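You operate a simulated robot arm through the tools that you are given. There is no shell and no other tool.

Carry out the task below with a simulated robot arm. There is one attempt and no reset: what you move stays moved.

Task
Pack the yellow cup whose number matches the silver case and lock the case.
Fine: turn both case latches open, rest the case lid on the blue table, stand the cup inside, put the lid back on and turn both latches shut. Set down upright: what you pick out.

Only the result counts: the job must be done as asked and must still hold three seconds after the hand-in. Knocking over, shifting, dropping, spilling or breaking anything else fails it. Lids that push on must go on centred and level and be pressed home; caps that screw on are set level and turned clockwise until they are tight.

Robot
A 6-joint arm with a two-finger gripper, fixed in place. Base frame: the origin is at the foot of the arm, x ahead of it, y to its left, z up; the work surface is at about z = 80. Readings come in cm, rad, newtons and seconds.
Its first joint turns from -2.897 to 2.897 rad. Payload 2.45 kg.
The TCP is the grasp point between the finger pads, 2 cm short of the fingertips. In the tool frame z runs along the fingers and y along their closing line. Largest opening 14 cm; the body of the gripper starts 16.8 cm behind the TCP.
Orientation is told as [roll, pitch, yaw] about the base's x, y, z axes, in that order, counted from this pose: with the fingers straight down and closing along the base's y, the tool's x points along the base's -x, its y along +y and its z along -z.

Tools
- The arm moves only by the tool drive_tool. Its argument "motion" is a list that holds one entry, the list of rows, each a list of 7 numbers: the turn, a rotation vector about the tool's x, y, z in units of 5 degrees (1.0 is 5 degrees), then the shift along the tool's x, y, z in units of 40 mm (1.0 is 40 mm), then the finger opening in cm, from 0 to 14. In form: [[[wx, wy, wz, tx, ty, tz, claw], ...]]. A call has 1 to 20 rows; each row shifts and turns the commanded pose from where the row before left it, along the tool's axes as they then stand. A call with a number of a shift or a turn outside -1 to 1 is refused whole. A row lasts 0.2 s, in which the tool goes at most 5 cm and 0.15 rad; a call with a longer step from one row to the next is refused whole, and so is a gripper value outside its range. A pose out of reach is approached as far as the arm can. The call stops where the force on the tool passes 40 N (or 10 N more than at its start, if that is more) or the arm is blocked; 0.2 s more then pass. Each finger travels about 4.5 cm/s and halts on what it meets, pressing with about 25 N; the grip force reading is that of the motor and also rises with nothing between the fingers. The clock runs only during rows and for 0.2 s after the last one: add rows that do not move to give the fingers time. It gives the time, the measured TCP pose, the force on the tool (base axes), the opening and the grip force at its end, in the units of the frame above (readings bear some noise), with the torque about the TCP (base axes, N m) and any sound that the robot's microphone picked up.
- Cameras (640 x 400 px; columns grow to the right, rows downward): "scene" is fixed at [40.02, 65.06, 157.78]; the picture's right is [-0.42, -0.91, 0.00], its down [-0.72, 0.34, -0.60] and it looks along [0.55, -0.26, -0.80] (base axes); focal length 271 px, centre (320, 200). "wrist" rides on the gripper at [7.8, 1.1, -20.9] in the tool frame; the picture's right is [-0.14, 0.99, 0.00], its down [-0.92, -0.13, -0.37] and it looks along [-0.37, -0.05, 0.93] (tool axes); focal length 280 px, centre (320, 200). There is no depth. A picture from a camera that has moved, and an enlarged one, comes with that camera's place and axes in the base frame and with its lens.
- capture(camera): a new picture of that camera. It takes no simulated time.
- zoom(camera, box): a new picture of the part [left, top, right, bottom] of that camera's present view, enlarged. It takes no simulated time.
- finish_job(): hands the job in; it is judged then, once.

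Nothing tells you positions but the pictures and the camera data. Unless the task says otherwise, let go and move clear before handing in.

The tools are called after "Emit:" as a command line: name --argument value ..., lists and objects as JSON in quotes. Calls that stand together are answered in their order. drive_tool: Moves the arm, as the interface text tells. Its arguments: {"type":"object","properties":{"motion":{"type":"array"}},"required":["motion"]} The other tools are called the same way: capture (camera) takes a picture; zoom (camera, box) takes an enlarged picture of a part of a camera's view; finish_job () hands the job in.

At the start:

```text
time_s: 0.0
eef_pos: [63.42, 3.3, 120.35]
tool_rot: [0.0, -0.001, -0.001]
force: [-0.2, 0.6, -0.3]
ft_torque: [-0.01, 0.03, -0.01]
finger_gap: 14.01
grip_force: 0.1
```

scene: 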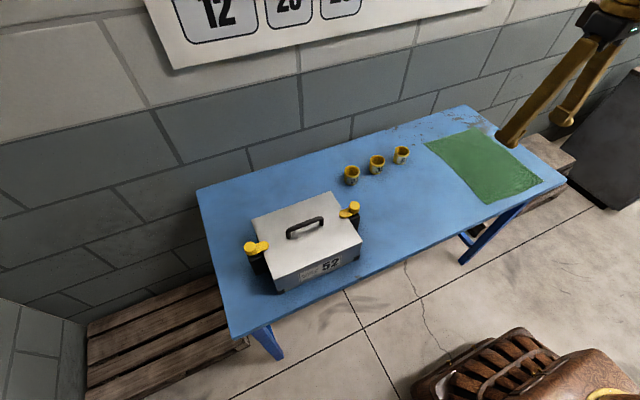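
wrist: 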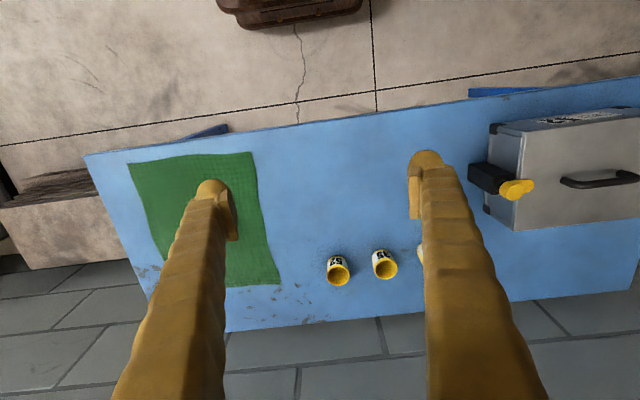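

I see a blue table with a silver case (number looks like 52), two yellow-knobbed latches on its ends, and three small yellow cups in a row. I will zoom in to read the numbers and work out the geometry.

Emit:
zoom --camera "scene" --box '[230, 180, 380, 300]'

Emit:
zoom --camera "scene" --box '[330, 135, 420, 195]'

Emit:
zoom --camera "wrist" --box '[310, 230, 440, 300]'

Emit:
zoom --camera "wrist" --box '[440, 80, 640, 240]'

```text
3.33 times, centred on (305, 240) of scene
camera zoom: at [40.02, 65.06, 157.78], right [-0.42, -0.91, 0.0], down [-0.72, 0.34, -0.6], along [0.55, -0.26, -0.8], focal length 904 px, centre (370, 67)
```

zoom: 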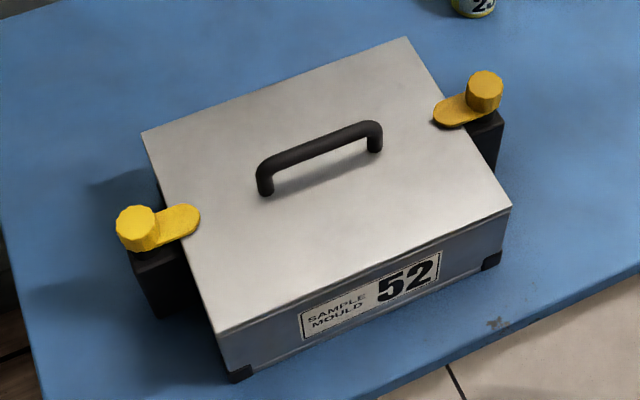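

```text
6.67 times, centred on (375, 165) of scene
camera zoom: at [40.02, 65.06, 157.78], right [-0.42, -0.91, 0.0], down [-0.72, 0.34, -0.6], along [0.55, -0.26, -0.8], focal length 1809 px, centre (-47, 433)
```

zoom: 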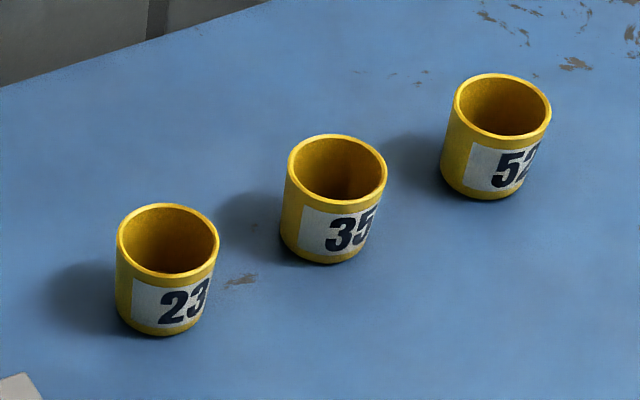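

```text
4.92 times, centred on (375, 265) of wrist
camera zoom: at [55.6, 4.37, 141.11], right [0.14, 0.99, 0.0], down [0.92, -0.13, 0.37], along [0.37, -0.05, -0.93], focal length 1380 px, centre (49, -120)
```

zoom: 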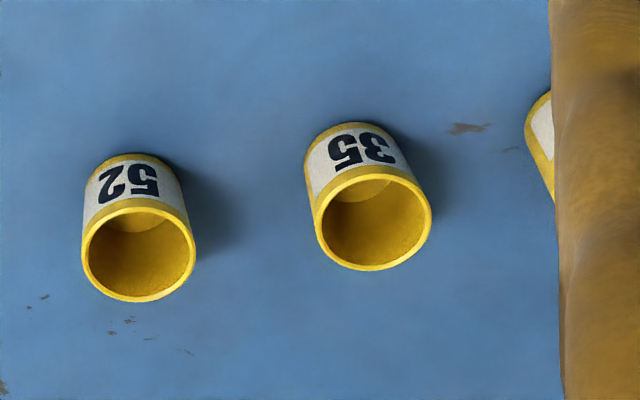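

```text
2.50 times, centred on (540, 160) of wrist
camera zoom: at [55.6, 4.37, 141.11], right [0.14, 0.99, 0.0], down [0.92, -0.13, 0.37], along [0.37, -0.05, -0.93], focal length 701 px, centre (-230, 300)
```

zoom: 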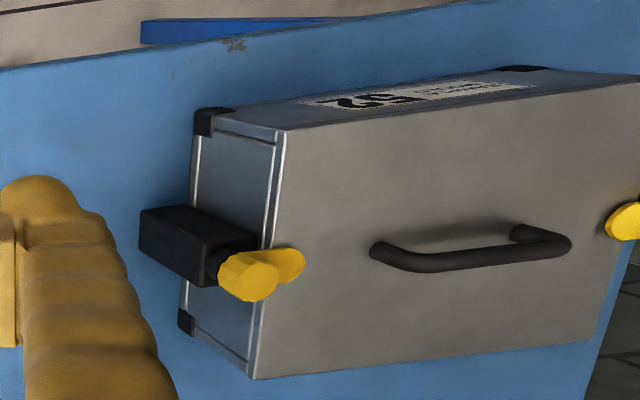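

The case is 52, so the cup marked 52 (the one farthest from the case, near x≈98, y≈3) is the one to pack. I'll look closer at the latches and lid before moving.

Emit:
zoom --camera "scene" --box '[235, 225, 295, 300]'

Emit:
zoom --camera "scene" --box '[325, 190, 375, 240]'

Emit:
zoom --camera "wrist" --box '[460, 140, 560, 240]'

Emit:
zoom --camera "scene" --box '[160, 0, 380, 60]'

```text
5.33 times, centred on (265, 262) of scene
camera zoom: at [40.02, 65.06, 157.78], right [-0.42, -0.91, 0.0], down [-0.72, 0.34, -0.6], along [0.55, -0.26, -0.8], focal length 1447 px, centre (613, -133)
```

zoom: 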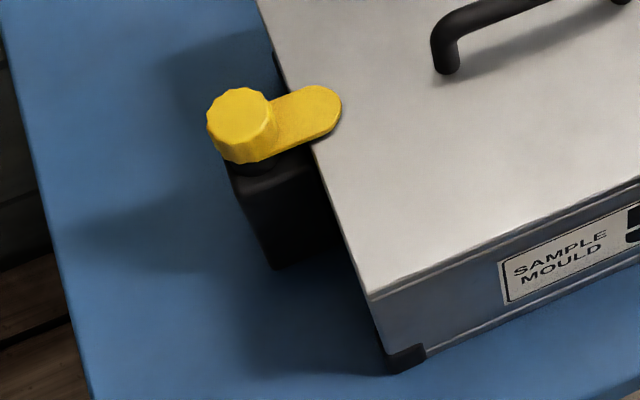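

```text
8.00 times, centred on (350, 215) of scene
camera zoom: at [40.02, 65.06, 157.78], right [-0.42, -0.91, 0.0], down [-0.72, 0.34, -0.6], along [0.55, -0.26, -0.8], focal length 2171 px, centre (80, 80)
```

zoom: 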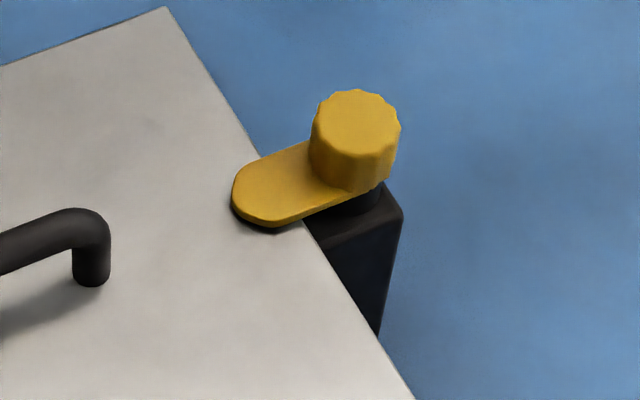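

```text
4.00 times, centred on (510, 190) of wrist
camera zoom: at [55.6, 4.37, 141.11], right [0.14, 0.99, 0.0], down [0.92, -0.13, 0.37], along [0.37, -0.05, -0.93], focal length 1122 px, centre (-440, 240)
```

zoom: 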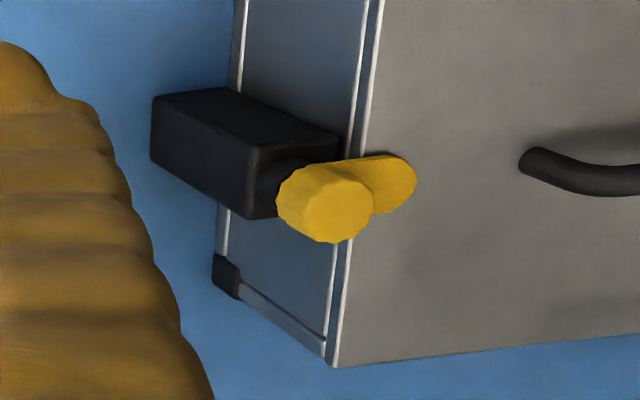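

```text
2.91 times, centred on (270, 30) of scene
camera zoom: at [40.02, 65.06, 157.78], right [-0.42, -0.91, 0.0], down [-0.72, 0.34, -0.6], along [0.55, -0.26, -0.8], focal length 789 px, centre (466, 694)
```

zoom: 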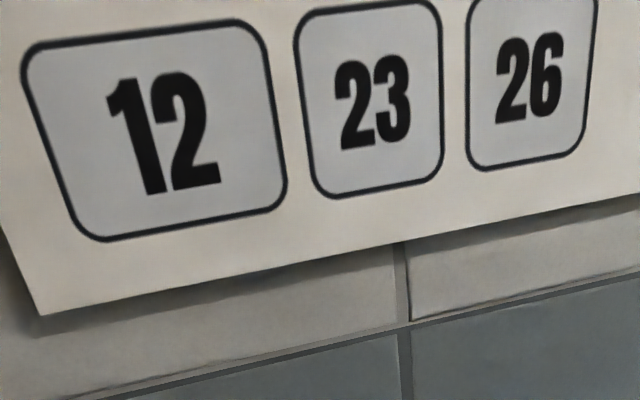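

The latches are ribbed yellow knobs with tongues lying over the lid; near knob at about (77.8, 36.2, top 94), far knob at about (77.9, 67.6). I'll move above the near knob, staying high, and take a closer look.

Emit:
drive_tool --motion '[[[0, 0, 0, -0.4, 0.914, 0.4267, 14], [0, 0, 0, -0.4, 0.914, 0.4267, 14], [0, 0, 0, -0.4, 0.914, 0.4267, 14], [0, 0, 0, -0.4, 0.914, 0.4267, 14], [0, 0, 0, -0.4, 0.914, 0.4267, 14], [0, 0, 0, -0.4, 0.914, 0.4267, 14], [0, 0, 0, -0.4, 0.914, 0.4267, 14], [0, 0, 0, -0.4, 0.914, 0.4267, 14], [0, 0, 0, -0.4, 0.914, 0.4267, 14], [0, 0, 0, 0, 0, 0, 14]]]'

Emit:
capture --camera "wrist"

Emit:
capture --camera "scene"

```text
time_s: 2.2
eef_pos: [78.14, 36.41, 104.99]
tool_rot: [0.001, -0.001, -0.002]
force: [0.2, 0.3, 0.6]
ft_torque: [0.02, 0.03, 0.05]
finger_gap: 13.99
grip_force: 0.0
```

```text
taken
camera wrist: at [70.27, 37.57, 125.72], right [0.14, 0.99, 0.0], down [0.92, -0.13, 0.37], along [0.36, -0.05, -0.93], focal length 280 px, centre (320, 200)
```

wrist: 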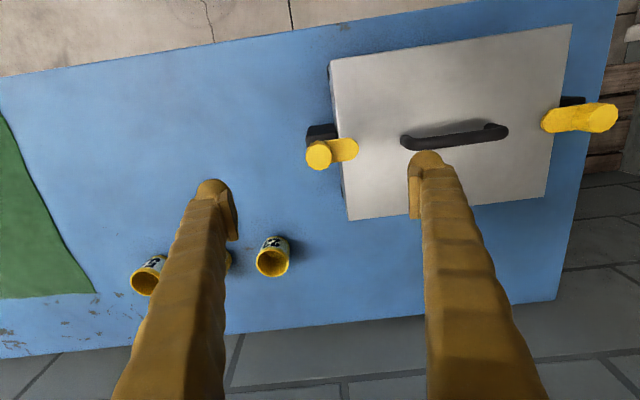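

```text
taken
```

scene: 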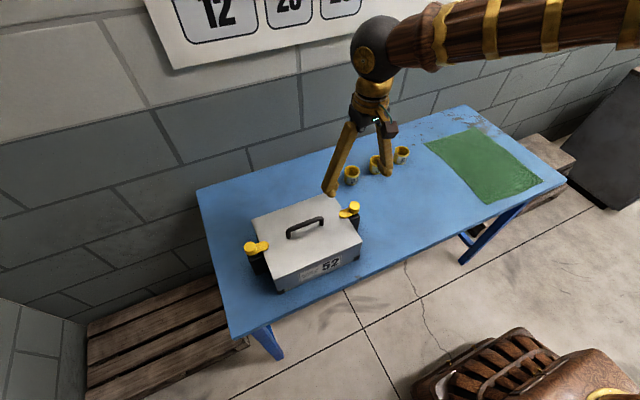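

The view confirms two knobs and a bridge handle along y. I'll zoom on both knobs and the lid to refine positions.

Emit:
zoom --camera "wrist" --box '[290, 100, 390, 190]'

Emit:
zoom --camera "wrist" --box '[530, 80, 630, 150]'

Emit:
zoom --camera "wrist" --box '[320, 20, 600, 230]'

```text
4.44 times, centred on (340, 145) of wrist
camera zoom: at [70.27, 37.57, 125.72], right [0.14, 0.99, 0.0], down [0.92, -0.13, 0.37], along [0.36, -0.05, -0.93], focal length 1246 px, centre (231, 444)
```

zoom: 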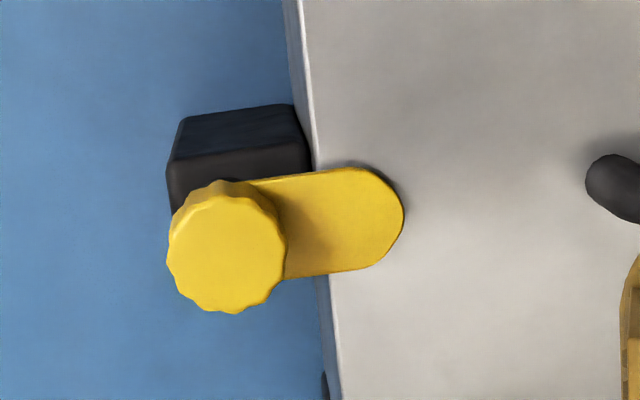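

```text
5.71 times, centred on (580, 115) of wrist
camera zoom: at [70.27, 37.57, 125.72], right [0.14, 0.99, 0.0], down [0.92, -0.13, 0.37], along [0.36, -0.05, -0.93], focal length 1602 px, centre (-1166, 686)
```

zoom: 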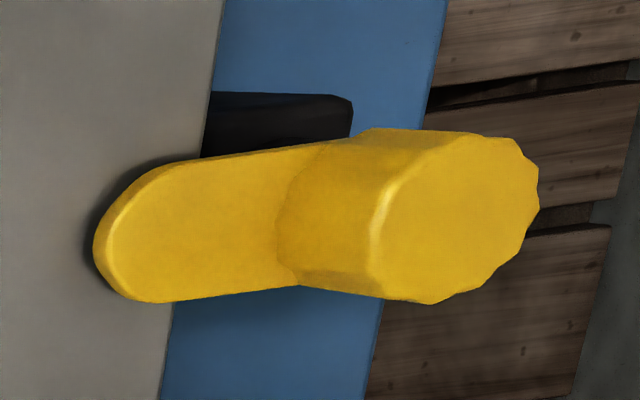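

```text
1.90 times, centred on (460, 125) of wrist
camera zoom: at [70.27, 37.57, 125.72], right [0.14, 0.99, 0.0], down [0.92, -0.13, 0.37], along [0.36, -0.05, -0.93], focal length 534 px, centre (53, 343)
```

zoom: 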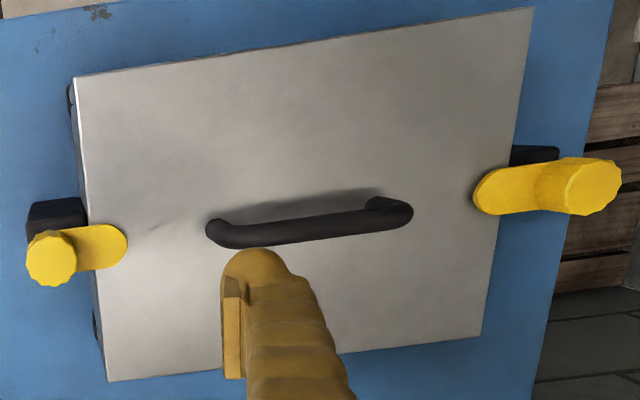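

Refined: near knob at about (77.45, 36.5), top z≈93.8; far knob (77.5, 67.7); handle centre (77.3, 52). I'll turn the gripper so it closes along x, ready to grip the near knob across its tongue.

Emit:
drive_tool --motion '[[[0, 0, 1, 0, 0, 0, 7], [0, 0, 1, 0, 0, 0, 7], [0, 0, 1, 0, 0, 0, 7], [0, 0, 1, 0, 0, 0, 7], [0, 0, 1, 0, 0, 0, 7], [0, 0, 1, 0, 0, 0, 7], [0, 0, 1, 0, 0, 0, 7], [0, 0, 1, 0, 0, 0, 7], [0, 0, 1, 0, 0, 0, 7], [0, 0, 1, 0, 0, 0, 7], [0, 0, 1, 0, 0, 0, 7], [0, 0, 1, 0, 0, 0, 7], [0, 0, 1, 0, 0, 0, 7], [0, 0, 1, 0, 0, 0, 7], [0, 0, 1, 0, 0, 0, 7], [0, 0, 1, 0, 0, 0, 7], [0, 0, 1, 0, 0, 0, 7], [0, 0, 1, 0, 0, 0, 7], [0, 0, 0, 0, 0, 0, 7], [0, 0, 0, 0, 0, 0, 7]]]'

Emit:
capture --camera "wrist"

```text
time_s: 6.4
eef_pos: [77.75, 36.1, 104.96]
tool_rot: [0.001, 0.0, -1.572]
force: [0.2, 0.4, -0.7]
ft_torque: [-0.01, 0.0, 0.0]
finger_gap: 6.99
grip_force: 0.1
```

```text
taken
camera wrist: at [78.92, 44.07, 125.73], right [0.99, -0.14, 0.0], down [-0.13, -0.92, 0.37], along [-0.05, -0.37, -0.93], focal length 280 px, centre (320, 200)
```

wrist: 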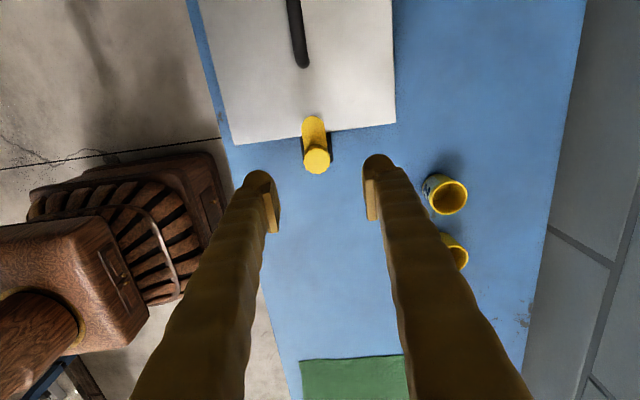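

The gripper is now aligned across the tongue with the knob nearly beneath. I'll lower it around the knob with the gap at 7 cm, stopping the tips just above lid level.

Emit:
drive_tool --motion '[[[0, 0, 0, 0.0625, -0.08, 0, 7], [0, 0, 0, 0, 0, 0.7, 7], [0, 0, 0, 0, 0, 0.7, 7], [0, 0, 0, 0, 0, 0.7, 7], [0, 0, 0, 0, 0, 0.5, 7], [0, 0, 0, 0, 0, 0.15, 7], [0, 0, 0, 0, 0, 0, 7]]]'

Emit:
capture --camera "wrist"

Emit:
zoom --camera "scene" --box '[310, 150, 410, 250]'

```text
time_s: 8.0
eef_pos: [77.49, 36.32, 93.97]
tool_rot: [0.0, 0.0, -1.572]
force: [-0.6, 0.5, 0.3]
ft_torque: [0.01, -0.01, -0.02]
finger_gap: 7.0
grip_force: 0.0
```

```text
taken
camera wrist: at [78.6, 44.22, 114.7], right [0.99, -0.14, 0.0], down [-0.13, -0.92, 0.37], along [-0.05, -0.37, -0.93], focal length 280 px, centre (320, 200)
```

wrist: 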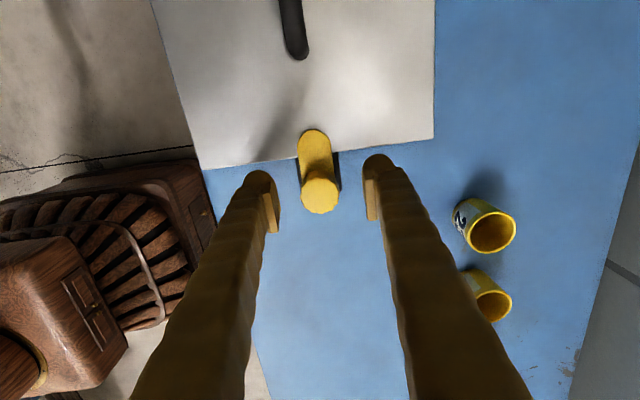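

```text
4.00 times, centred on (360, 200) of scene
camera zoom: at [40.02, 65.06, 157.78], right [-0.42, -0.91, 0.0], down [-0.72, 0.34, -0.6], along [0.55, -0.26, -0.8], focal length 1085 px, centre (160, 200)
```

zoom: 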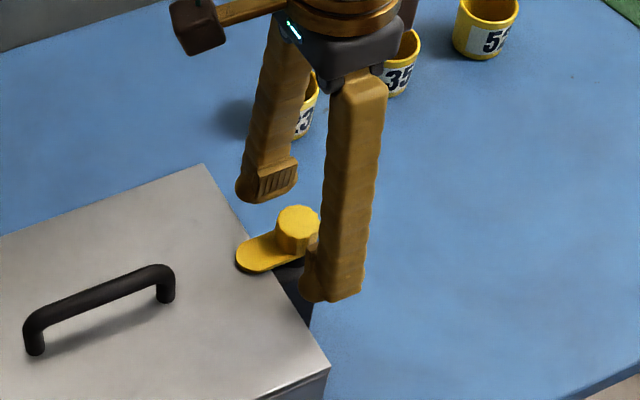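

The knob sits centred between the fingers. I'll lower a few millimetres and close on it.

Emit:
drive_tool --motion '[[[0, 0, 0, 0, 0, 0.1, 7], [0, 0, 0, 0, 0, 0, 3], [0, 0, 0, 0, 0, 0, 2], [0, 0, 0, 0, 0, 0, 2], [0, 0, 0, 0, 0, 0, 2], [0, 0, 0, 0, 0, 0, 2]]]'

Emit:
zoom --camera "scene" --box '[310, 150, 410, 250]'

```text
time_s: 9.4
eef_pos: [77.52, 36.33, 93.56]
tool_rot: [0.0, 0.001, -1.571]
force: [-0.1, 0.7, -1.1]
ft_torque: [0.01, -0.03, 0.01]
finger_gap: 2.96
grip_force: 44.6
```

```text
4.00 times, centred on (360, 200) of scene
camera zoom: at [40.02, 65.06, 157.78], right [-0.42, -0.91, 0.0], down [-0.72, 0.34, -0.6], along [0.55, -0.26, -0.8], focal length 1085 px, centre (160, 200)
```

zoom: 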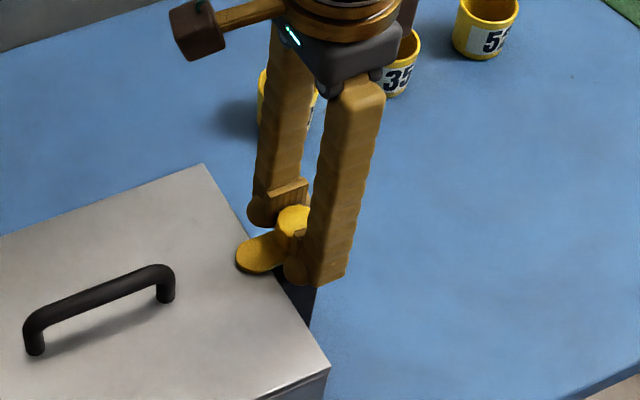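

The knob is gripped (gap 2.96 cm). I'll try a small counter-clockwise turn and check the torque and how the tongue follows.

Emit:
drive_tool --motion '[[[0, 0, -0.5, 0, 0, 0, 2], [0, 0, -0.5, 0, 0, 0, 2], [0, 0, -0.5, 0, 0, 0, 2], [0, 0, -0.5, 0, 0, 0, 2]]]'

Emit:
zoom --camera "scene" --box '[310, 150, 410, 250]'

```text
time_s: 10.4
eef_pos: [77.51, 36.32, 93.55]
tool_rot: [-0.002, 0.001, -1.396]
force: [-9.1, -12.1, -5.5]
ft_torque: [-0.29, 0.06, 0.01]
finger_gap: 2.97
grip_force: 45.0
```

```text
4.00 times, centred on (360, 200) of scene
camera zoom: at [40.02, 65.06, 157.78], right [-0.42, -0.91, 0.0], down [-0.72, 0.34, -0.6], along [0.55, -0.26, -0.8], focal length 1085 px, centre (160, 200)
```

zoom: 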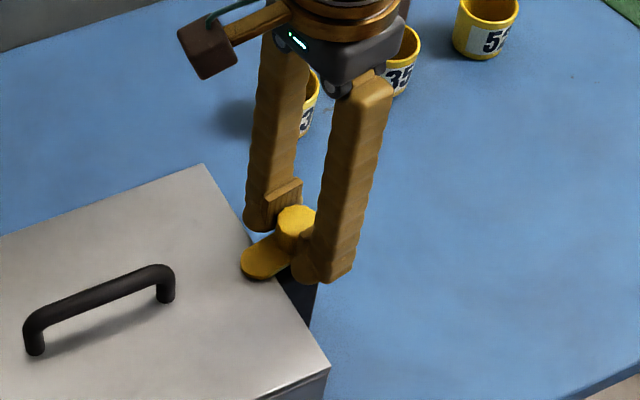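

The tongue followed the turn with almost no resisting torque, so counter-clockwise opens this latch. I'll continue in small steps watching the side force.

Emit:
drive_tool --motion '[[[0, 0, -0.5, 0, 0, 0, 2], [0, 0, -0.5, 0, 0, 0, 2], [0, 0, -0.5, 0, 0, 0, 2], [0, 0, -0.5, 0, 0, 0, 2]]]'

```text
time_s: 11.4
eef_pos: [77.58, 36.41, 93.62]
tool_rot: [0.0, 0.0, -1.221]
force: [-6.4, -14.9, -10.5]
ft_torque: [-0.12, 0.02, -0.02]
finger_gap: 2.95
grip_force: 44.9
```

Forces stay moderate. I'll keep turning.

Emit:
drive_tool --motion '[[[0, 0, -0.7, 0, 0, 0, 2], [0, 0, -0.7, 0, 0, 0, 2], [0, 0, -0.7, 0, 0, 0, 2], [0, 0, -0.7, 0, 0, 0, 2], [0, 0, -0.7, 0, 0, 0, 2], [0, 0, -0.7, 0, 0, 0, 2]]]'

Emit:
zoom --camera "scene" --box '[310, 150, 410, 250]'

```text
time_s: 12.8
eef_pos: [77.53, 36.39, 93.52]
tool_rot: [0.0, 0.0, -0.855]
force: [-4.3, -24.1, -8.0]
ft_torque: [-0.3, 0.0, 0.02]
finger_gap: 2.95
grip_force: 45.2
```

```text
4.00 times, centred on (360, 200) of scene
camera zoom: at [40.02, 65.06, 157.78], right [-0.42, -0.91, 0.0], down [-0.72, 0.34, -0.6], along [0.55, -0.26, -0.8], focal length 1085 px, centre (160, 200)
```

zoom: 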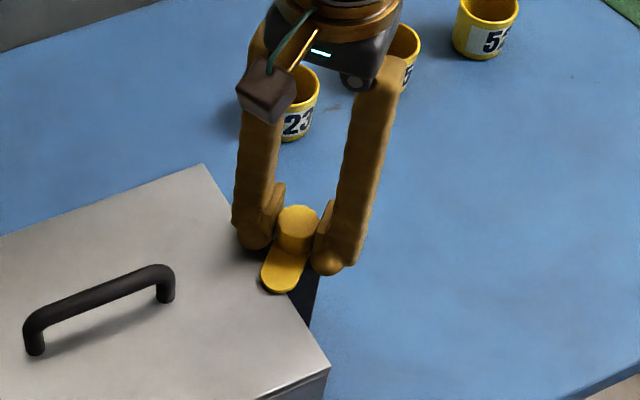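

The tongue has swung about 40°. A sideways force of 24 N has built up, so I'll shift slightly in -y to relieve it and continue.

Emit:
drive_tool --motion '[[[0, 0, 0, -0.028, -0.025, 0, 2], [0, 0, 0, 0, 0, 0, 2]]]'

```text
time_s: 13.4
eef_pos: [77.47, 36.47, 93.49]
tool_rot: [0.002, 0.0, -0.856]
force: [2.0, 3.4, -9.9]
ft_torque: [0.08, 0.02, 0.03]
finger_gap: 2.97
grip_force: 45.1
```

Relieved. Continuing the turn.

Emit:
drive_tool --motion '[[[0, 0, -0.8, 0, 0, 0, 2], [0, 0, -0.8, 0, 0, 0, 2], [0, 0, -0.8, 0, 0, 0, 2], [0, 0, -0.8, 0, 0, 0, 2], [0, 0, -0.8, 0, 0, 0, 2], [0, 0, -0.8, 0, 0, 0, 2]]]'

```text
time_s: 14.8
eef_pos: [77.65, 36.35, 93.6]
tool_rot: [0.001, -0.001, -0.437]
force: [10.5, 36.6, -4.2]
ft_torque: [0.46, -0.01, -0.04]
finger_gap: 2.96
grip_force: 44.7
```

Side force now points +y; I'll relieve it again before the last part.

Emit:
drive_tool --motion '[[[0, 0, 0, 0.01, 0.05, 0, 2], [0, 0, 0, 0, 0, 0, 2]]]'

Emit:
zoom --camera "scene" --box '[310, 150, 410, 250]'

```text
time_s: 15.4
eef_pos: [77.49, 36.32, 93.57]
tool_rot: [0.0, 0.0, -0.436]
force: [9.6, 6.2, 4.9]
ft_torque: [0.0, -0.15, -0.01]
finger_gap: 2.97
grip_force: 45.0
```

```text
4.00 times, centred on (360, 200) of scene
camera zoom: at [40.02, 65.06, 157.78], right [-0.42, -0.91, 0.0], down [-0.72, 0.34, -0.6], along [0.55, -0.26, -0.8], focal length 1085 px, centre (160, 200)
```

zoom: 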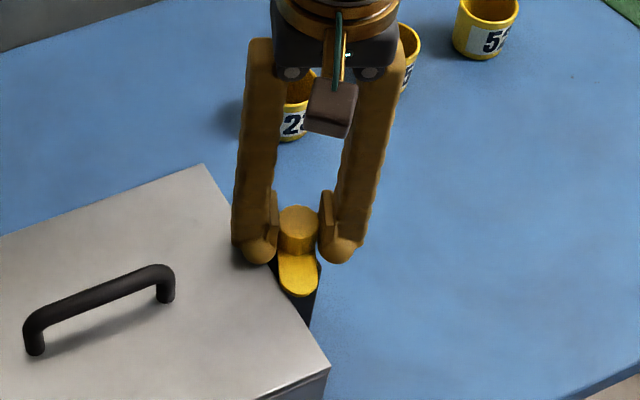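

Good; the tongue is now nearly clear of the lid. Continuing the remaining 25°.

Emit:
drive_tool --motion '[[[0, 0, -0.75, 0, 0, 0, 2], [0, 0, -0.75, 0, 0, 0, 2], [0, 0, -0.75, 0, 0, 0, 2], [0, 0, -0.75, 0, 0, 0, 2]]]'

```text
time_s: 16.4
eef_pos: [77.52, 36.43, 93.48]
tool_rot: [0.0, 0.0, -0.173]
force: [4.3, -26.6, 25.0]
ft_torque: [-0.35, -0.08, -0.01]
finger_gap: 2.96
grip_force: 44.7
```

A vertical force of 25 N appeared, so a fingertip is probably brushing the lid edge. I'll raise the tool slightly and relieve in y.

Emit:
drive_tool --motion '[[[0, 0, 0, 0, -0.03, -0.03, 2], [0, 0, 0, 0, 0, 0, 2]]]'

Emit:
zoom --camera "scene" --box '[320, 170, 390, 240]'

Emit:
capture --camera "wrist"

```text
time_s: 17.0
eef_pos: [77.48, 36.4, 93.55]
tool_rot: [0.001, 0.0, -0.176]
force: [11.3, -11.3, -0.9]
ft_torque: [-0.16, -0.25, 0.0]
finger_gap: 2.95
grip_force: 44.6
```

```text
5.71 times, centred on (355, 205) of scene
camera zoom: at [40.02, 65.06, 157.78], right [-0.42, -0.91, 0.0], down [-0.72, 0.34, -0.6], along [0.55, -0.26, -0.8], focal length 1550 px, centre (120, 171)
```

zoom: 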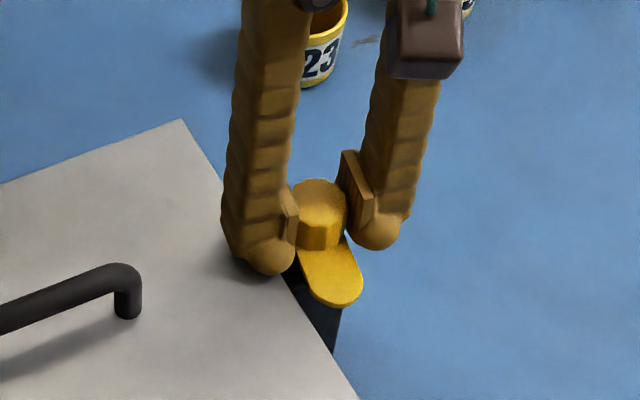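

```text
taken
camera wrist: at [70.02, 38.89, 114.33], right [0.31, 0.95, 0.0], down [0.88, -0.29, 0.37], along [0.35, -0.11, -0.93], focal length 280 px, centre (320, 200)
```

wrist: 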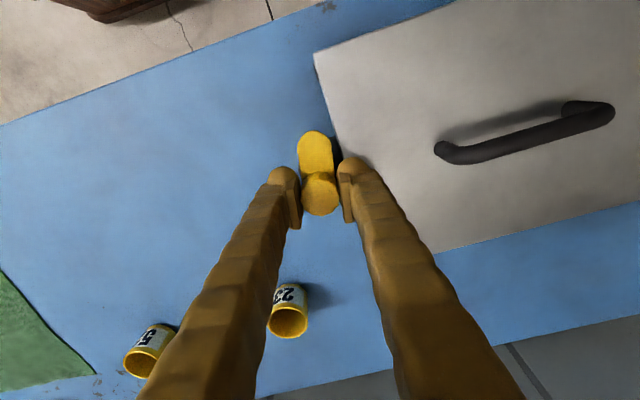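

Nearly fully open. I'll finish the last 10° so the tongue is fully clear.

Emit:
drive_tool --motion '[[[0, 0, -0.7, 0, 0, 0, 2], [0, 0, -0.7, 0, 0, 0, 2], [0, 0, -0.6, 0, 0, 0, 2]]]'

Emit:
zoom --camera "wrist" --box '[270, 110, 390, 230]'

```text
time_s: 17.8
eef_pos: [77.57, 36.36, 93.57]
tool_rot: [-0.001, 0.001, 0.0]
force: [11.3, -7.1, -19.3]
ft_torque: [-0.05, -0.14, 0.03]
finger_gap: 2.94
grip_force: 45.1
```

```text
3.33 times, centred on (330, 170) of wrist
camera zoom: at [69.72, 37.56, 114.34], right [0.14, 0.99, 0.0], down [0.92, -0.13, 0.37], along [0.36, -0.05, -0.93], focal length 935 px, centre (287, 300)
```

zoom: 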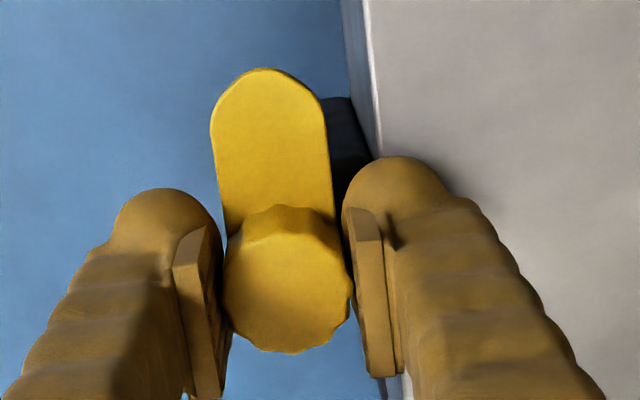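

The tongue is turned fully open. I'll open the fingers a little and rise straight up clear of the knob.

Emit:
drive_tool --motion '[[[0, 0, 0, 0, 0, 0, 4.6], [0, 0, 0, 0, 0, 0, 4.6], [0, 0, 0, 0, 0, -0.3, 4.6], [0, 0, 0, 0, 0, -0.7, 5], [0, 0, 0, 0, 0, -0.8, 7], [0, 0, 0, 0, 0, -0.8, 7], [0, 0, 0, 0, 0, 0, 7]]]'

Emit:
zoom --camera "scene" --box '[230, 170, 390, 300]'

```text
time_s: 19.4
eef_pos: [77.5, 36.48, 103.92]
tool_rot: [0.001, 0.0, 0.0]
force: [-0.4, -0.3, -0.1]
ft_torque: [0.03, -0.02, 0.02]
finger_gap: 6.99
grip_force: 0.2
```

```text
3.08 times, centred on (310, 235) of scene
camera zoom: at [40.02, 65.06, 157.78], right [-0.42, -0.91, 0.0], down [-0.72, 0.34, -0.6], along [0.55, -0.26, -0.8], focal length 835 px, centre (351, 92)
```

zoom: 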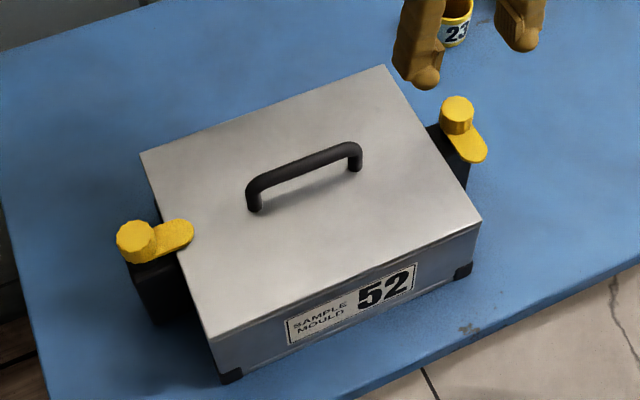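

The near latch is open and the lid has not shifted. The far knob at about (77.5, 67.7) lies ~103 cm out, past the straight-down reach, so I'll use a yaw of 90° and tilt the fingers ~25° outward about the closing axis.

Emit:
drive_tool --motion '[[[0, 0, -1, 0, 0, -0.1, 7], [0, 0, -1, 0, 0, -0.1, 7], [0, 0, -1, 0, 0, -0.1, 7], [0, 0, -1, 0, 0, -0.1, 7], [0, 0, -1, 0, 0, -0.1, 7], [0, 0, -1, 0, 0, -0.1, 7], [0, 0, -1, 0, 0, -0.1, 7], [0, 0, -1, 0, 0, -0.1, 7], [0, 0, -1, 0, 0, -0.1, 7], [0, 0, -1, 0, 0, -0.1, 7], [0, 0, -1, 0, 0, 0, 7], [0, 0, -1, 0, 0, 0, 7], [0, 0, -1, 0, 0, 0, 7], [0, 0, -1, 0, 0, 0, 7], [0, 0, -1, 0, 0, 0, 7], [0, 0, -1, 0, 0, 0, 7], [0, 0, -1, 0, 0, 0, 7], [0, 0, -1, 0, 0, 0, 7], [0, 0, 0, 0, 0, 0, 7]]]'

Emit:
drive_tool --motion '[[[0, -1, 0, 0, 0, 0, 7], [0, -1, 0, 0, 0, 0, 7], [0, -1, 0, 0, 0, 0, 7], [0, -1, 0, 0, 0, 0, 7], [0, -1, 0, 0, 0, 0, 7], [0, 0, 0, 0, 0, 0, 7]]]'

Emit:
capture --camera "scene"

```text
time_s: 23.4
eef_pos: [77.52, 36.27, 108.04]
tool_rot: [0.0, -0.001, 1.57]
force: [0.1, 0.3, 0.9]
ft_torque: [0.0, -0.03, -0.03]
finger_gap: 6.99
grip_force: 0.1
```

```text
time_s: 24.8
eef_pos: [77.56, 36.29, 108.14]
tool_rot: [0.001, -0.436, 1.57]
force: [0.3, 0.4, 0.2]
ft_torque: [-0.05, -0.02, -0.01]
finger_gap: 7.0
grip_force: 0.0
```

```text
taken
```

scene: 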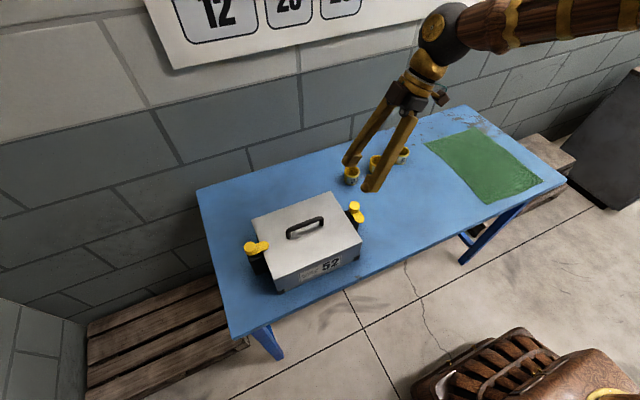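

Tilt is in place. Now I'll translate over to above the far knob, staying at z≈104.

Emit:
drive_tool --motion '[[[0, 0, 0, -0.8334, 0, 0.5266, 7], [0, 0, 0, -0.8334, 0, 0.5266, 7], [0, 0, 0, -0.8334, 0, 0.5266, 7], [0, 0, 0, -0.8334, 0, 0.5266, 7], [0, 0, 0, -0.8334, 0, 0.5266, 7], [0, 0, 0, -0.8334, 0, 0.5266, 7], [0, 0, 0, -0.8334, 0, 0.5266, 7], [0, 0, 0, -0.8334, 0, 0.5266, 7], [0, 0, 0, 0, 0, 0, 7], [0, 0, 0, 0, 0, 0, 7]]]'

Emit:
capture --camera "wrist"

Emit:
capture --camera "scene"

```text
time_s: 27.0
eef_pos: [77.72, 67.63, 104.31]
tool_rot: [0.0, -0.437, 1.571]
force: [0.0, 0.5, -0.3]
ft_torque: [0.01, 0.0, 0.01]
finger_gap: 6.99
grip_force: 0.0
```

```text
taken
camera wrist: at [76.54, 51.79, 119.83], right [-0.99, 0.12, 0.06], down [0.13, 0.68, 0.72], along [0.05, 0.72, -0.69], focal length 280 px, centre (320, 200)
```

wrist: 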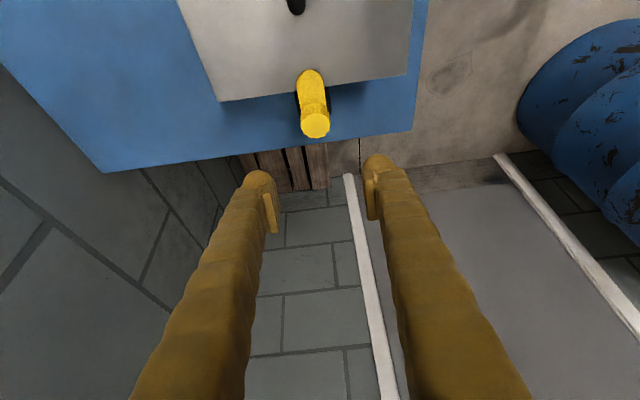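

```text
taken
```

scene: 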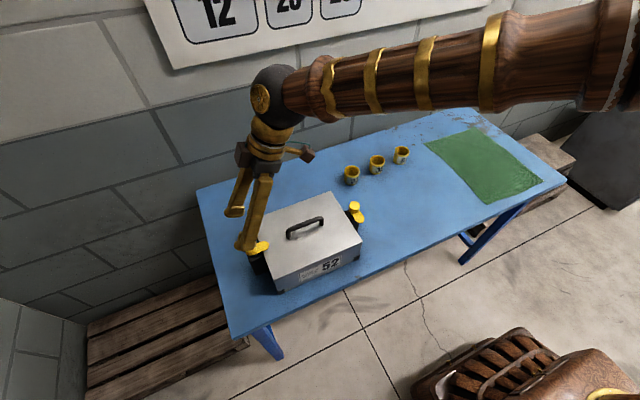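

The tilted pose is reachable. Let me zoom on the far knob to fine-tune the approach.

Emit:
zoom --camera "wrist" --box '[270, 60, 360, 150]'

```text
4.44 times, centred on (315, 105) of wrist
camera zoom: at [76.54, 51.79, 119.83], right [-0.99, 0.12, 0.06], down [0.13, 0.68, 0.72], along [0.05, 0.72, -0.69], focal length 1246 px, centre (342, 622)
```

zoom: 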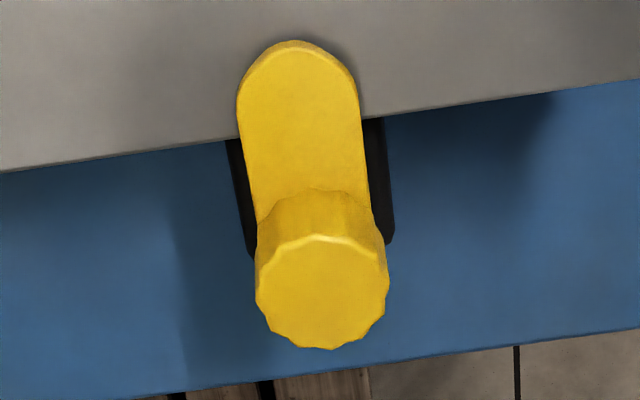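

Knob is at about (77.46, 67.63). Lowering vertically (in tilted coordinates) so the fingers straddle the knob.

Emit:
drive_tool --motion '[[[0, 0, 0, 0.2615, 0.011, 0.5606, 7], [0, 0, 0, 0.2615, 0.011, 0.5606, 7], [0, 0, 0, 0.2615, 0.011, 0.5606, 7], [0, 0, 0, 0.2, 0.011, 0.43, 7], [0, 0, 0, 0, 0, 0, 7], [0, 0, 0, 0, 0, 0, 7]]]'

Emit:
capture --camera "wrist"

Emit:
zoom --camera "scene" --box '[215, 180, 295, 280]'

```text
time_s: 28.4
eef_pos: [77.27, 67.65, 94.74]
tool_rot: [0.001, -0.436, 1.57]
force: [0.2, 0.6, -0.2]
ft_torque: [0.01, 0.0, -0.02]
finger_gap: 7.03
grip_force: 0.1
```

```text
taken
camera wrist: at [76.26, 51.74, 110.33], right [-0.99, 0.12, 0.06], down [0.13, 0.68, 0.72], along [0.05, 0.72, -0.69], focal length 280 px, centre (320, 200)
```

wrist: 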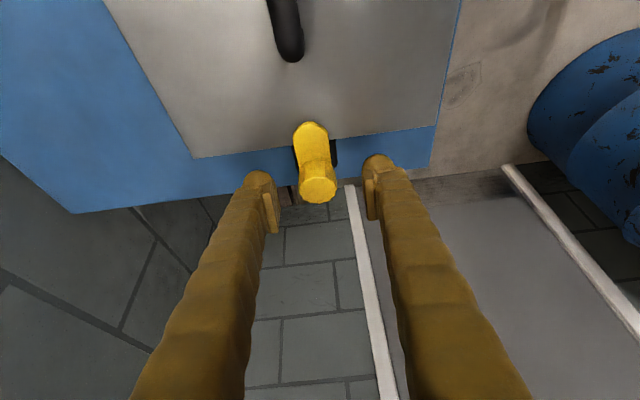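

```text
4.00 times, centred on (255, 230) of scene
camera zoom: at [40.02, 65.06, 157.78], right [-0.42, -0.91, 0.0], down [-0.72, 0.34, -0.6], along [0.55, -0.26, -0.8], focal length 1085 px, centre (580, 80)
```

zoom: 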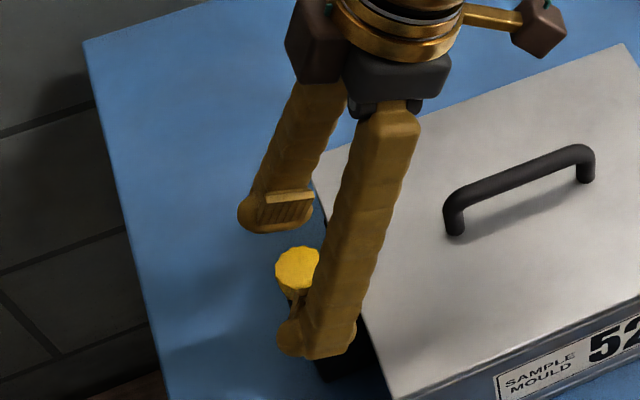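

Well aligned. Lowering another ~5 mm and closing on the knob.

Emit:
drive_tool --motion '[[[0, 0, 0, 0.053, -0.025, 0.113, 7], [0, 0, 0, 0, 0, 0, 3], [0, 0, 0, 0, 0, 0, 2], [0, 0, 0, 0, 0, 0, 2], [0, 0, 0, 0, 0, 0, 2], [0, 0, 0, 0, 0, 0, 2]]]'

Emit:
zoom --camera "scene" --box '[215, 180, 295, 280]'

```text
time_s: 29.8
eef_pos: [77.39, 67.59, 94.31]
tool_rot: [-0.002, -0.436, 1.572]
force: [3.7, 0.5, 0.0]
ft_torque: [0.0, -0.04, 0.0]
finger_gap: 2.91
grip_force: 45.1
```

```text
4.00 times, centred on (255, 230) of scene
camera zoom: at [40.02, 65.06, 157.78], right [-0.42, -0.91, 0.0], down [-0.72, 0.34, -0.6], along [0.55, -0.26, -0.8], focal length 1085 px, centre (580, 80)
```

zoom: 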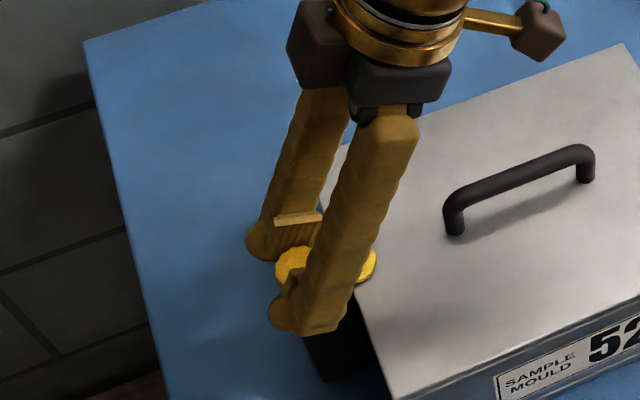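

Gripped. I'll test a small clockwise turn about the vertical axis (which keeps the tilt in reach) and check the resisting torque.

Emit:
drive_tool --motion '[[[0.211, 0, 0.453, 0, 0, 0, 2], [0.211, 0, 0.453, 0, 0, 0, 2], [0, 0, 0, 0, 0, 0, 2]]]'

Emit:
zoom --camera "scene" --box '[215, 180, 295, 280]'

```text
time_s: 30.6
eef_pos: [77.48, 67.61, 94.19]
tool_rot: [0.0, -0.438, 1.483]
force: [10.9, 3.5, 7.4]
ft_torque: [0.02, -0.11, 0.29]
finger_gap: 2.92
grip_force: 45.0
```

```text
4.00 times, centred on (255, 230) of scene
camera zoom: at [40.02, 65.06, 157.78], right [-0.42, -0.91, 0.0], down [-0.72, 0.34, -0.6], along [0.55, -0.26, -0.8], focal length 1085 px, centre (580, 80)
```

zoom: 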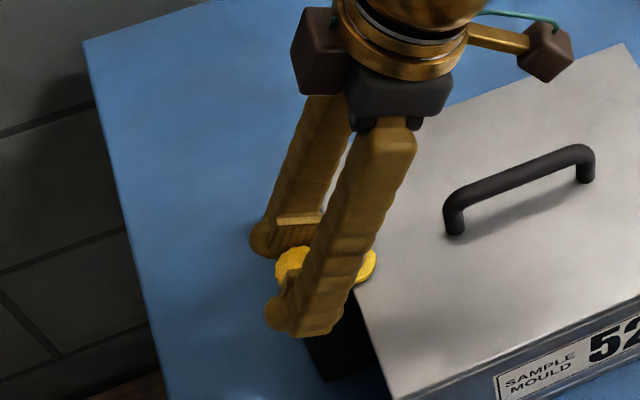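

The torque rose to 0.29 N·m at only 5°, and the tongue hardly moved, so clockwise is blocked. I'll test counter-clockwise.

Emit:
drive_tool --motion '[[[-0.211, 0, -0.453, 0, 0, 0, 2], [-0.211, 0, -0.453, 0, 0, 0, 2], [-0.211, 0, -0.453, 0, 0, 0, 2], [-0.211, 0, -0.453, 0, 0, 0, 2], [0, 0, 0, 0, 0, 0, 2]]]'

Emit:
zoom --camera "scene" --box '[215, 180, 295, 280]'

```text
time_s: 31.8
eef_pos: [77.49, 67.45, 94.22]
tool_rot: [0.0, -0.436, 1.657]
force: [8.9, 0.3, 15.6]
ft_torque: [-0.12, -0.08, 0.01]
finger_gap: 2.93
grip_force: 44.8
```

```text
4.00 times, centred on (255, 230) of scene
camera zoom: at [40.02, 65.06, 157.78], right [-0.42, -0.91, 0.0], down [-0.72, 0.34, -0.6], along [0.55, -0.26, -0.8], focal length 1085 px, centre (580, 80)
```

zoom: 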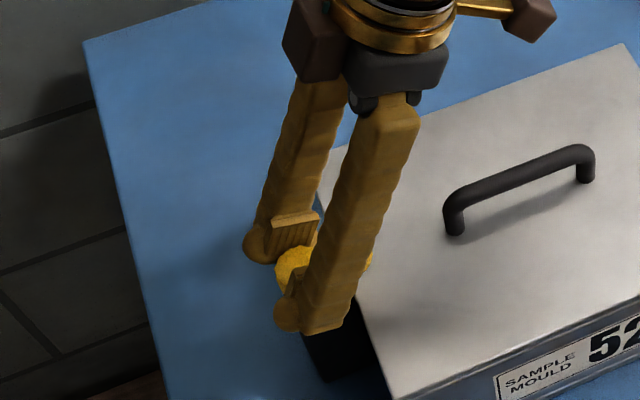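

Counter-clockwise turns freely here too. To get a 90° turn within reach I need to re-grip with the tilt pointing along +x, so I'll release, rise, and swing the tool back clockwise about the vertical.

Emit:
drive_tool --motion '[[[0, 0, 0, 0, 0, 0, 5], [0, 0, 0, 0, 0, 0, 5], [0, 0, 0, 0, 0, 0, 5], [0, 0, 0, -0.2113, 0, -0.453, 5], [0, 0, 0, -0.4226, 0, -0.906, 6], [0, 0, 0, 0, 0, 0, 6]]]'

Emit:
zoom --camera "wrist" --box '[250, 60, 400, 210]'

```text
time_s: 33.2
eef_pos: [77.43, 67.64, 100.42]
tool_rot: [0.001, -0.437, 1.658]
force: [0.9, 0.3, 0.1]
ft_torque: [0.0, -0.01, 0.01]
finger_gap: 6.02
grip_force: 0.0
```

```text
2.67 times, centred on (325, 135) of wrist
camera zoom: at [77.72, 51.67, 115.85], right [-1.0, 0.04, 0.06], down [0.07, 0.69, 0.72], along [-0.01, 0.73, -0.69], focal length 748 px, centre (307, 373)
```

zoom: 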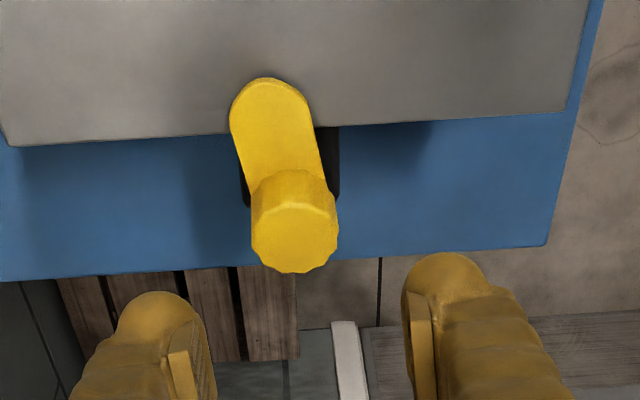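

The tongue has moved about 10° open, confirming the direction. Now swinging the tool 90° clockwise about the vertical.

Emit:
drive_tool --motion '[[[0.4226, 0, 0.9063, 0, 0, 0, 6], [0.4226, 0, 0.9063, 0, 0, 0, 6], [0.4226, 0, 0.9063, 0, 0, 0, 6], [0.4226, 0, 0.9063, 0, 0, 0, 6], [0.4226, 0, 0.9063, 0, 0, 0, 6], [0.4226, 0, 0.9063, 0, 0, 0, 6], [0.4226, 0, 0.9063, 0, 0, 0, 6], [0.4226, 0, 0.9063, 0, 0, 0, 6], [0.4226, 0, 0.9063, 0, 0, 0, 6], [0.4226, 0, 0.9063, 0, 0, 0, 6], [0.4226, 0, 0.9063, 0, 0, 0, 6], [0.4226, 0, 0.9063, 0, 0, 0, 6], [0.4226, 0, 0.9063, 0, 0, 0, 6], [0.4226, 0, 0.9063, 0, 0, 0, 6], [0.4226, 0, 0.9063, 0, 0, 0, 6], [0.4226, 0, 0.9063, 0, 0, 0, 6], [0.4226, 0, 0.9063, 0, 0, 0, 6], [0.4226, 0, 0.9063, 0, 0, 0, 6], [0, 0, 0, 0, 0, 0, 6]]]'

Emit:
capture --camera "wrist"

Emit:
zoom --camera "scene" --box '[215, 180, 295, 280]'

```text
time_s: 37.2
eef_pos: [77.49, 67.61, 100.23]
tool_rot: [0.0, -0.436, 0.086]
force: [-0.3, -0.4, 0.3]
ft_torque: [0.02, -0.02, 0.02]
finger_gap: 6.02
grip_force: 0.2
```

```text
taken
camera wrist: at [61.54, 67.38, 115.71], right [0.04, 1.0, 0.06], down [0.69, -0.07, 0.72], along [0.73, 0.01, -0.69], focal length 280 px, centre (320, 200)
```

wrist: 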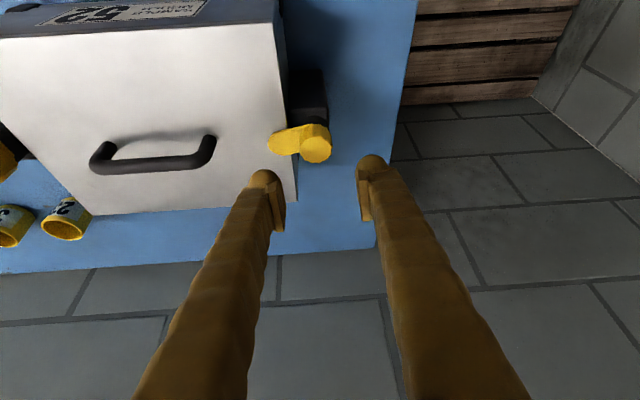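

```text
4.00 times, centred on (255, 230) of scene
camera zoom: at [40.02, 65.06, 157.78], right [-0.42, -0.91, 0.0], down [-0.72, 0.34, -0.6], along [0.55, -0.26, -0.8], focal length 1085 px, centre (580, 80)
```

zoom: 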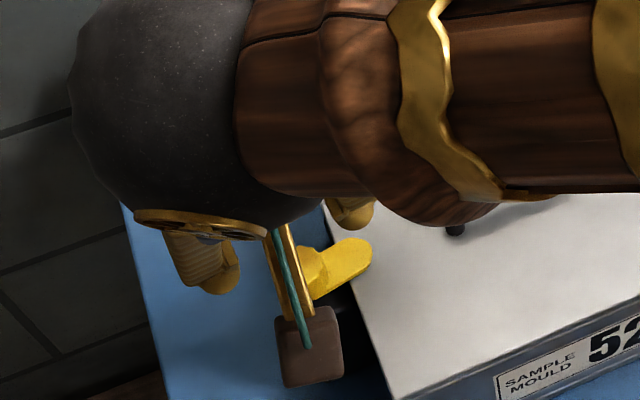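

I'll zoom in to measure tongue height and knob centre from this view.

Emit:
zoom --camera "wrist" --box '[250, 90, 350, 190]'

```text
4.00 times, centred on (300, 140) of wrist
camera zoom: at [61.54, 67.38, 115.71], right [0.04, 1.0, 0.06], down [0.69, -0.07, 0.72], along [0.73, 0.01, -0.69], focal length 1122 px, centre (400, 440)
```

zoom: 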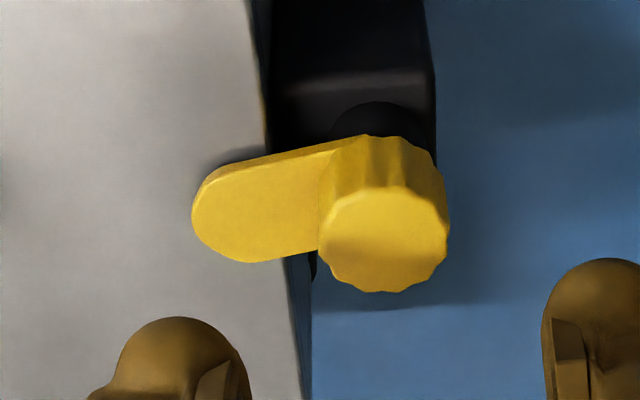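

Knob centre confirmed at (77.5, 67.6). Lowering so the tips stay just above the tongue, then gripping.

Emit:
drive_tool --motion '[[[0, 0, 0, 0.199, 0, 0.4267, 6], [0, 0, 0, 0.199, 0, 0.4267, 6], [0, 0, 0, 0.15, 0, 0.32, 6], [0, 0, 0, 0.049, 0, 0.1067, 6], [0, 0, 0, 0, 0, 0, 6], [0, 0, 0, 0, 0, 0, 6]]]'

Emit:
capture --camera "wrist"

```text
time_s: 38.6
eef_pos: [77.47, 67.79, 94.46]
tool_rot: [0.0, -0.436, 0.087]
force: [0.3, 0.1, 0.7]
ft_torque: [0.0, -0.04, 0.05]
finger_gap: 6.01
grip_force: 0.0
```

```text
taken
camera wrist: at [61.5, 67.39, 110.03], right [0.04, 1.0, 0.06], down [0.69, -0.07, 0.72], along [0.73, 0.01, -0.69], focal length 280 px, centre (320, 200)
```

wrist: 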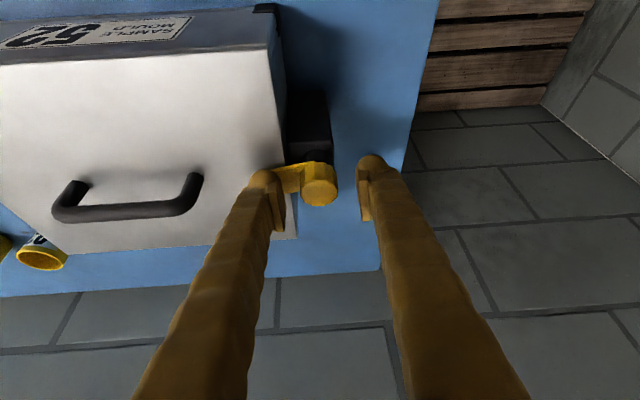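

Centred. Closing on the knob.

Emit:
drive_tool --motion '[[[0, 0, 0, 0, 0, 0, 3], [0, 0, 0, 0, 0, 0, 2], [0, 0, 0, 0, 0, 0, 2], [0, 0, 0, 0, 0, 0, 2], [0, 0, 0, 0, 0, 0, 2]]]'

Emit:
zoom --camera "wrist" --box '[250, 120, 390, 240]'

```text
time_s: 39.8
eef_pos: [77.54, 67.59, 94.52]
tool_rot: [0.0, -0.437, 0.088]
force: [-0.2, -11.1, 0.2]
ft_torque: [-0.17, 0.03, -0.01]
finger_gap: 2.91
grip_force: 45.2
```

```text
3.33 times, centred on (320, 180) of wrist
camera zoom: at [61.52, 67.35, 110.02], right [0.04, 1.0, 0.06], down [0.69, -0.07, 0.72], along [0.73, 0.01, -0.69], focal length 935 px, centre (320, 267)
```

zoom: 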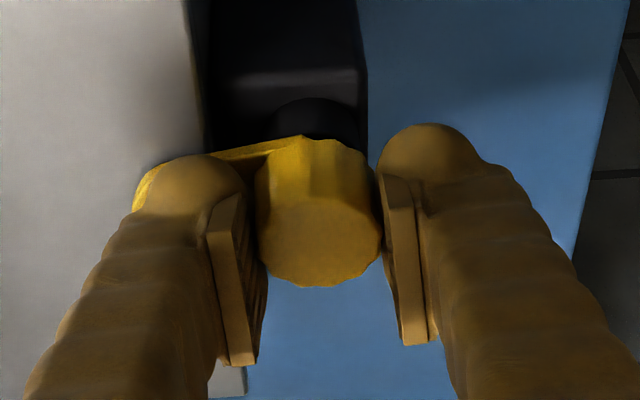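

Gripped. I'll relieve the small y force and start turning counter-clockwise.

Emit:
drive_tool --motion '[[[0, 0, 0, 0, -0.015, 0, 2], [-0.2536, 0, -0.5438, 0, 0, 0, 2], [-0.2536, 0, -0.5438, 0, 0, 0, 2], [-0.2536, 0, -0.5438, 0, 0, 0, 2], [-0.2536, 0, -0.5438, 0, 0, 0, 2], [-0.2536, 0, -0.5438, 0, 0, 0, 2]]]'

```text
time_s: 41.2
eef_pos: [77.48, 67.62, 94.66]
tool_rot: [0.003, -0.436, 0.353]
force: [5.5, 9.8, -13.4]
ft_torque: [0.15, -0.04, -0.04]
finger_gap: 2.93
grip_force: 44.7
```

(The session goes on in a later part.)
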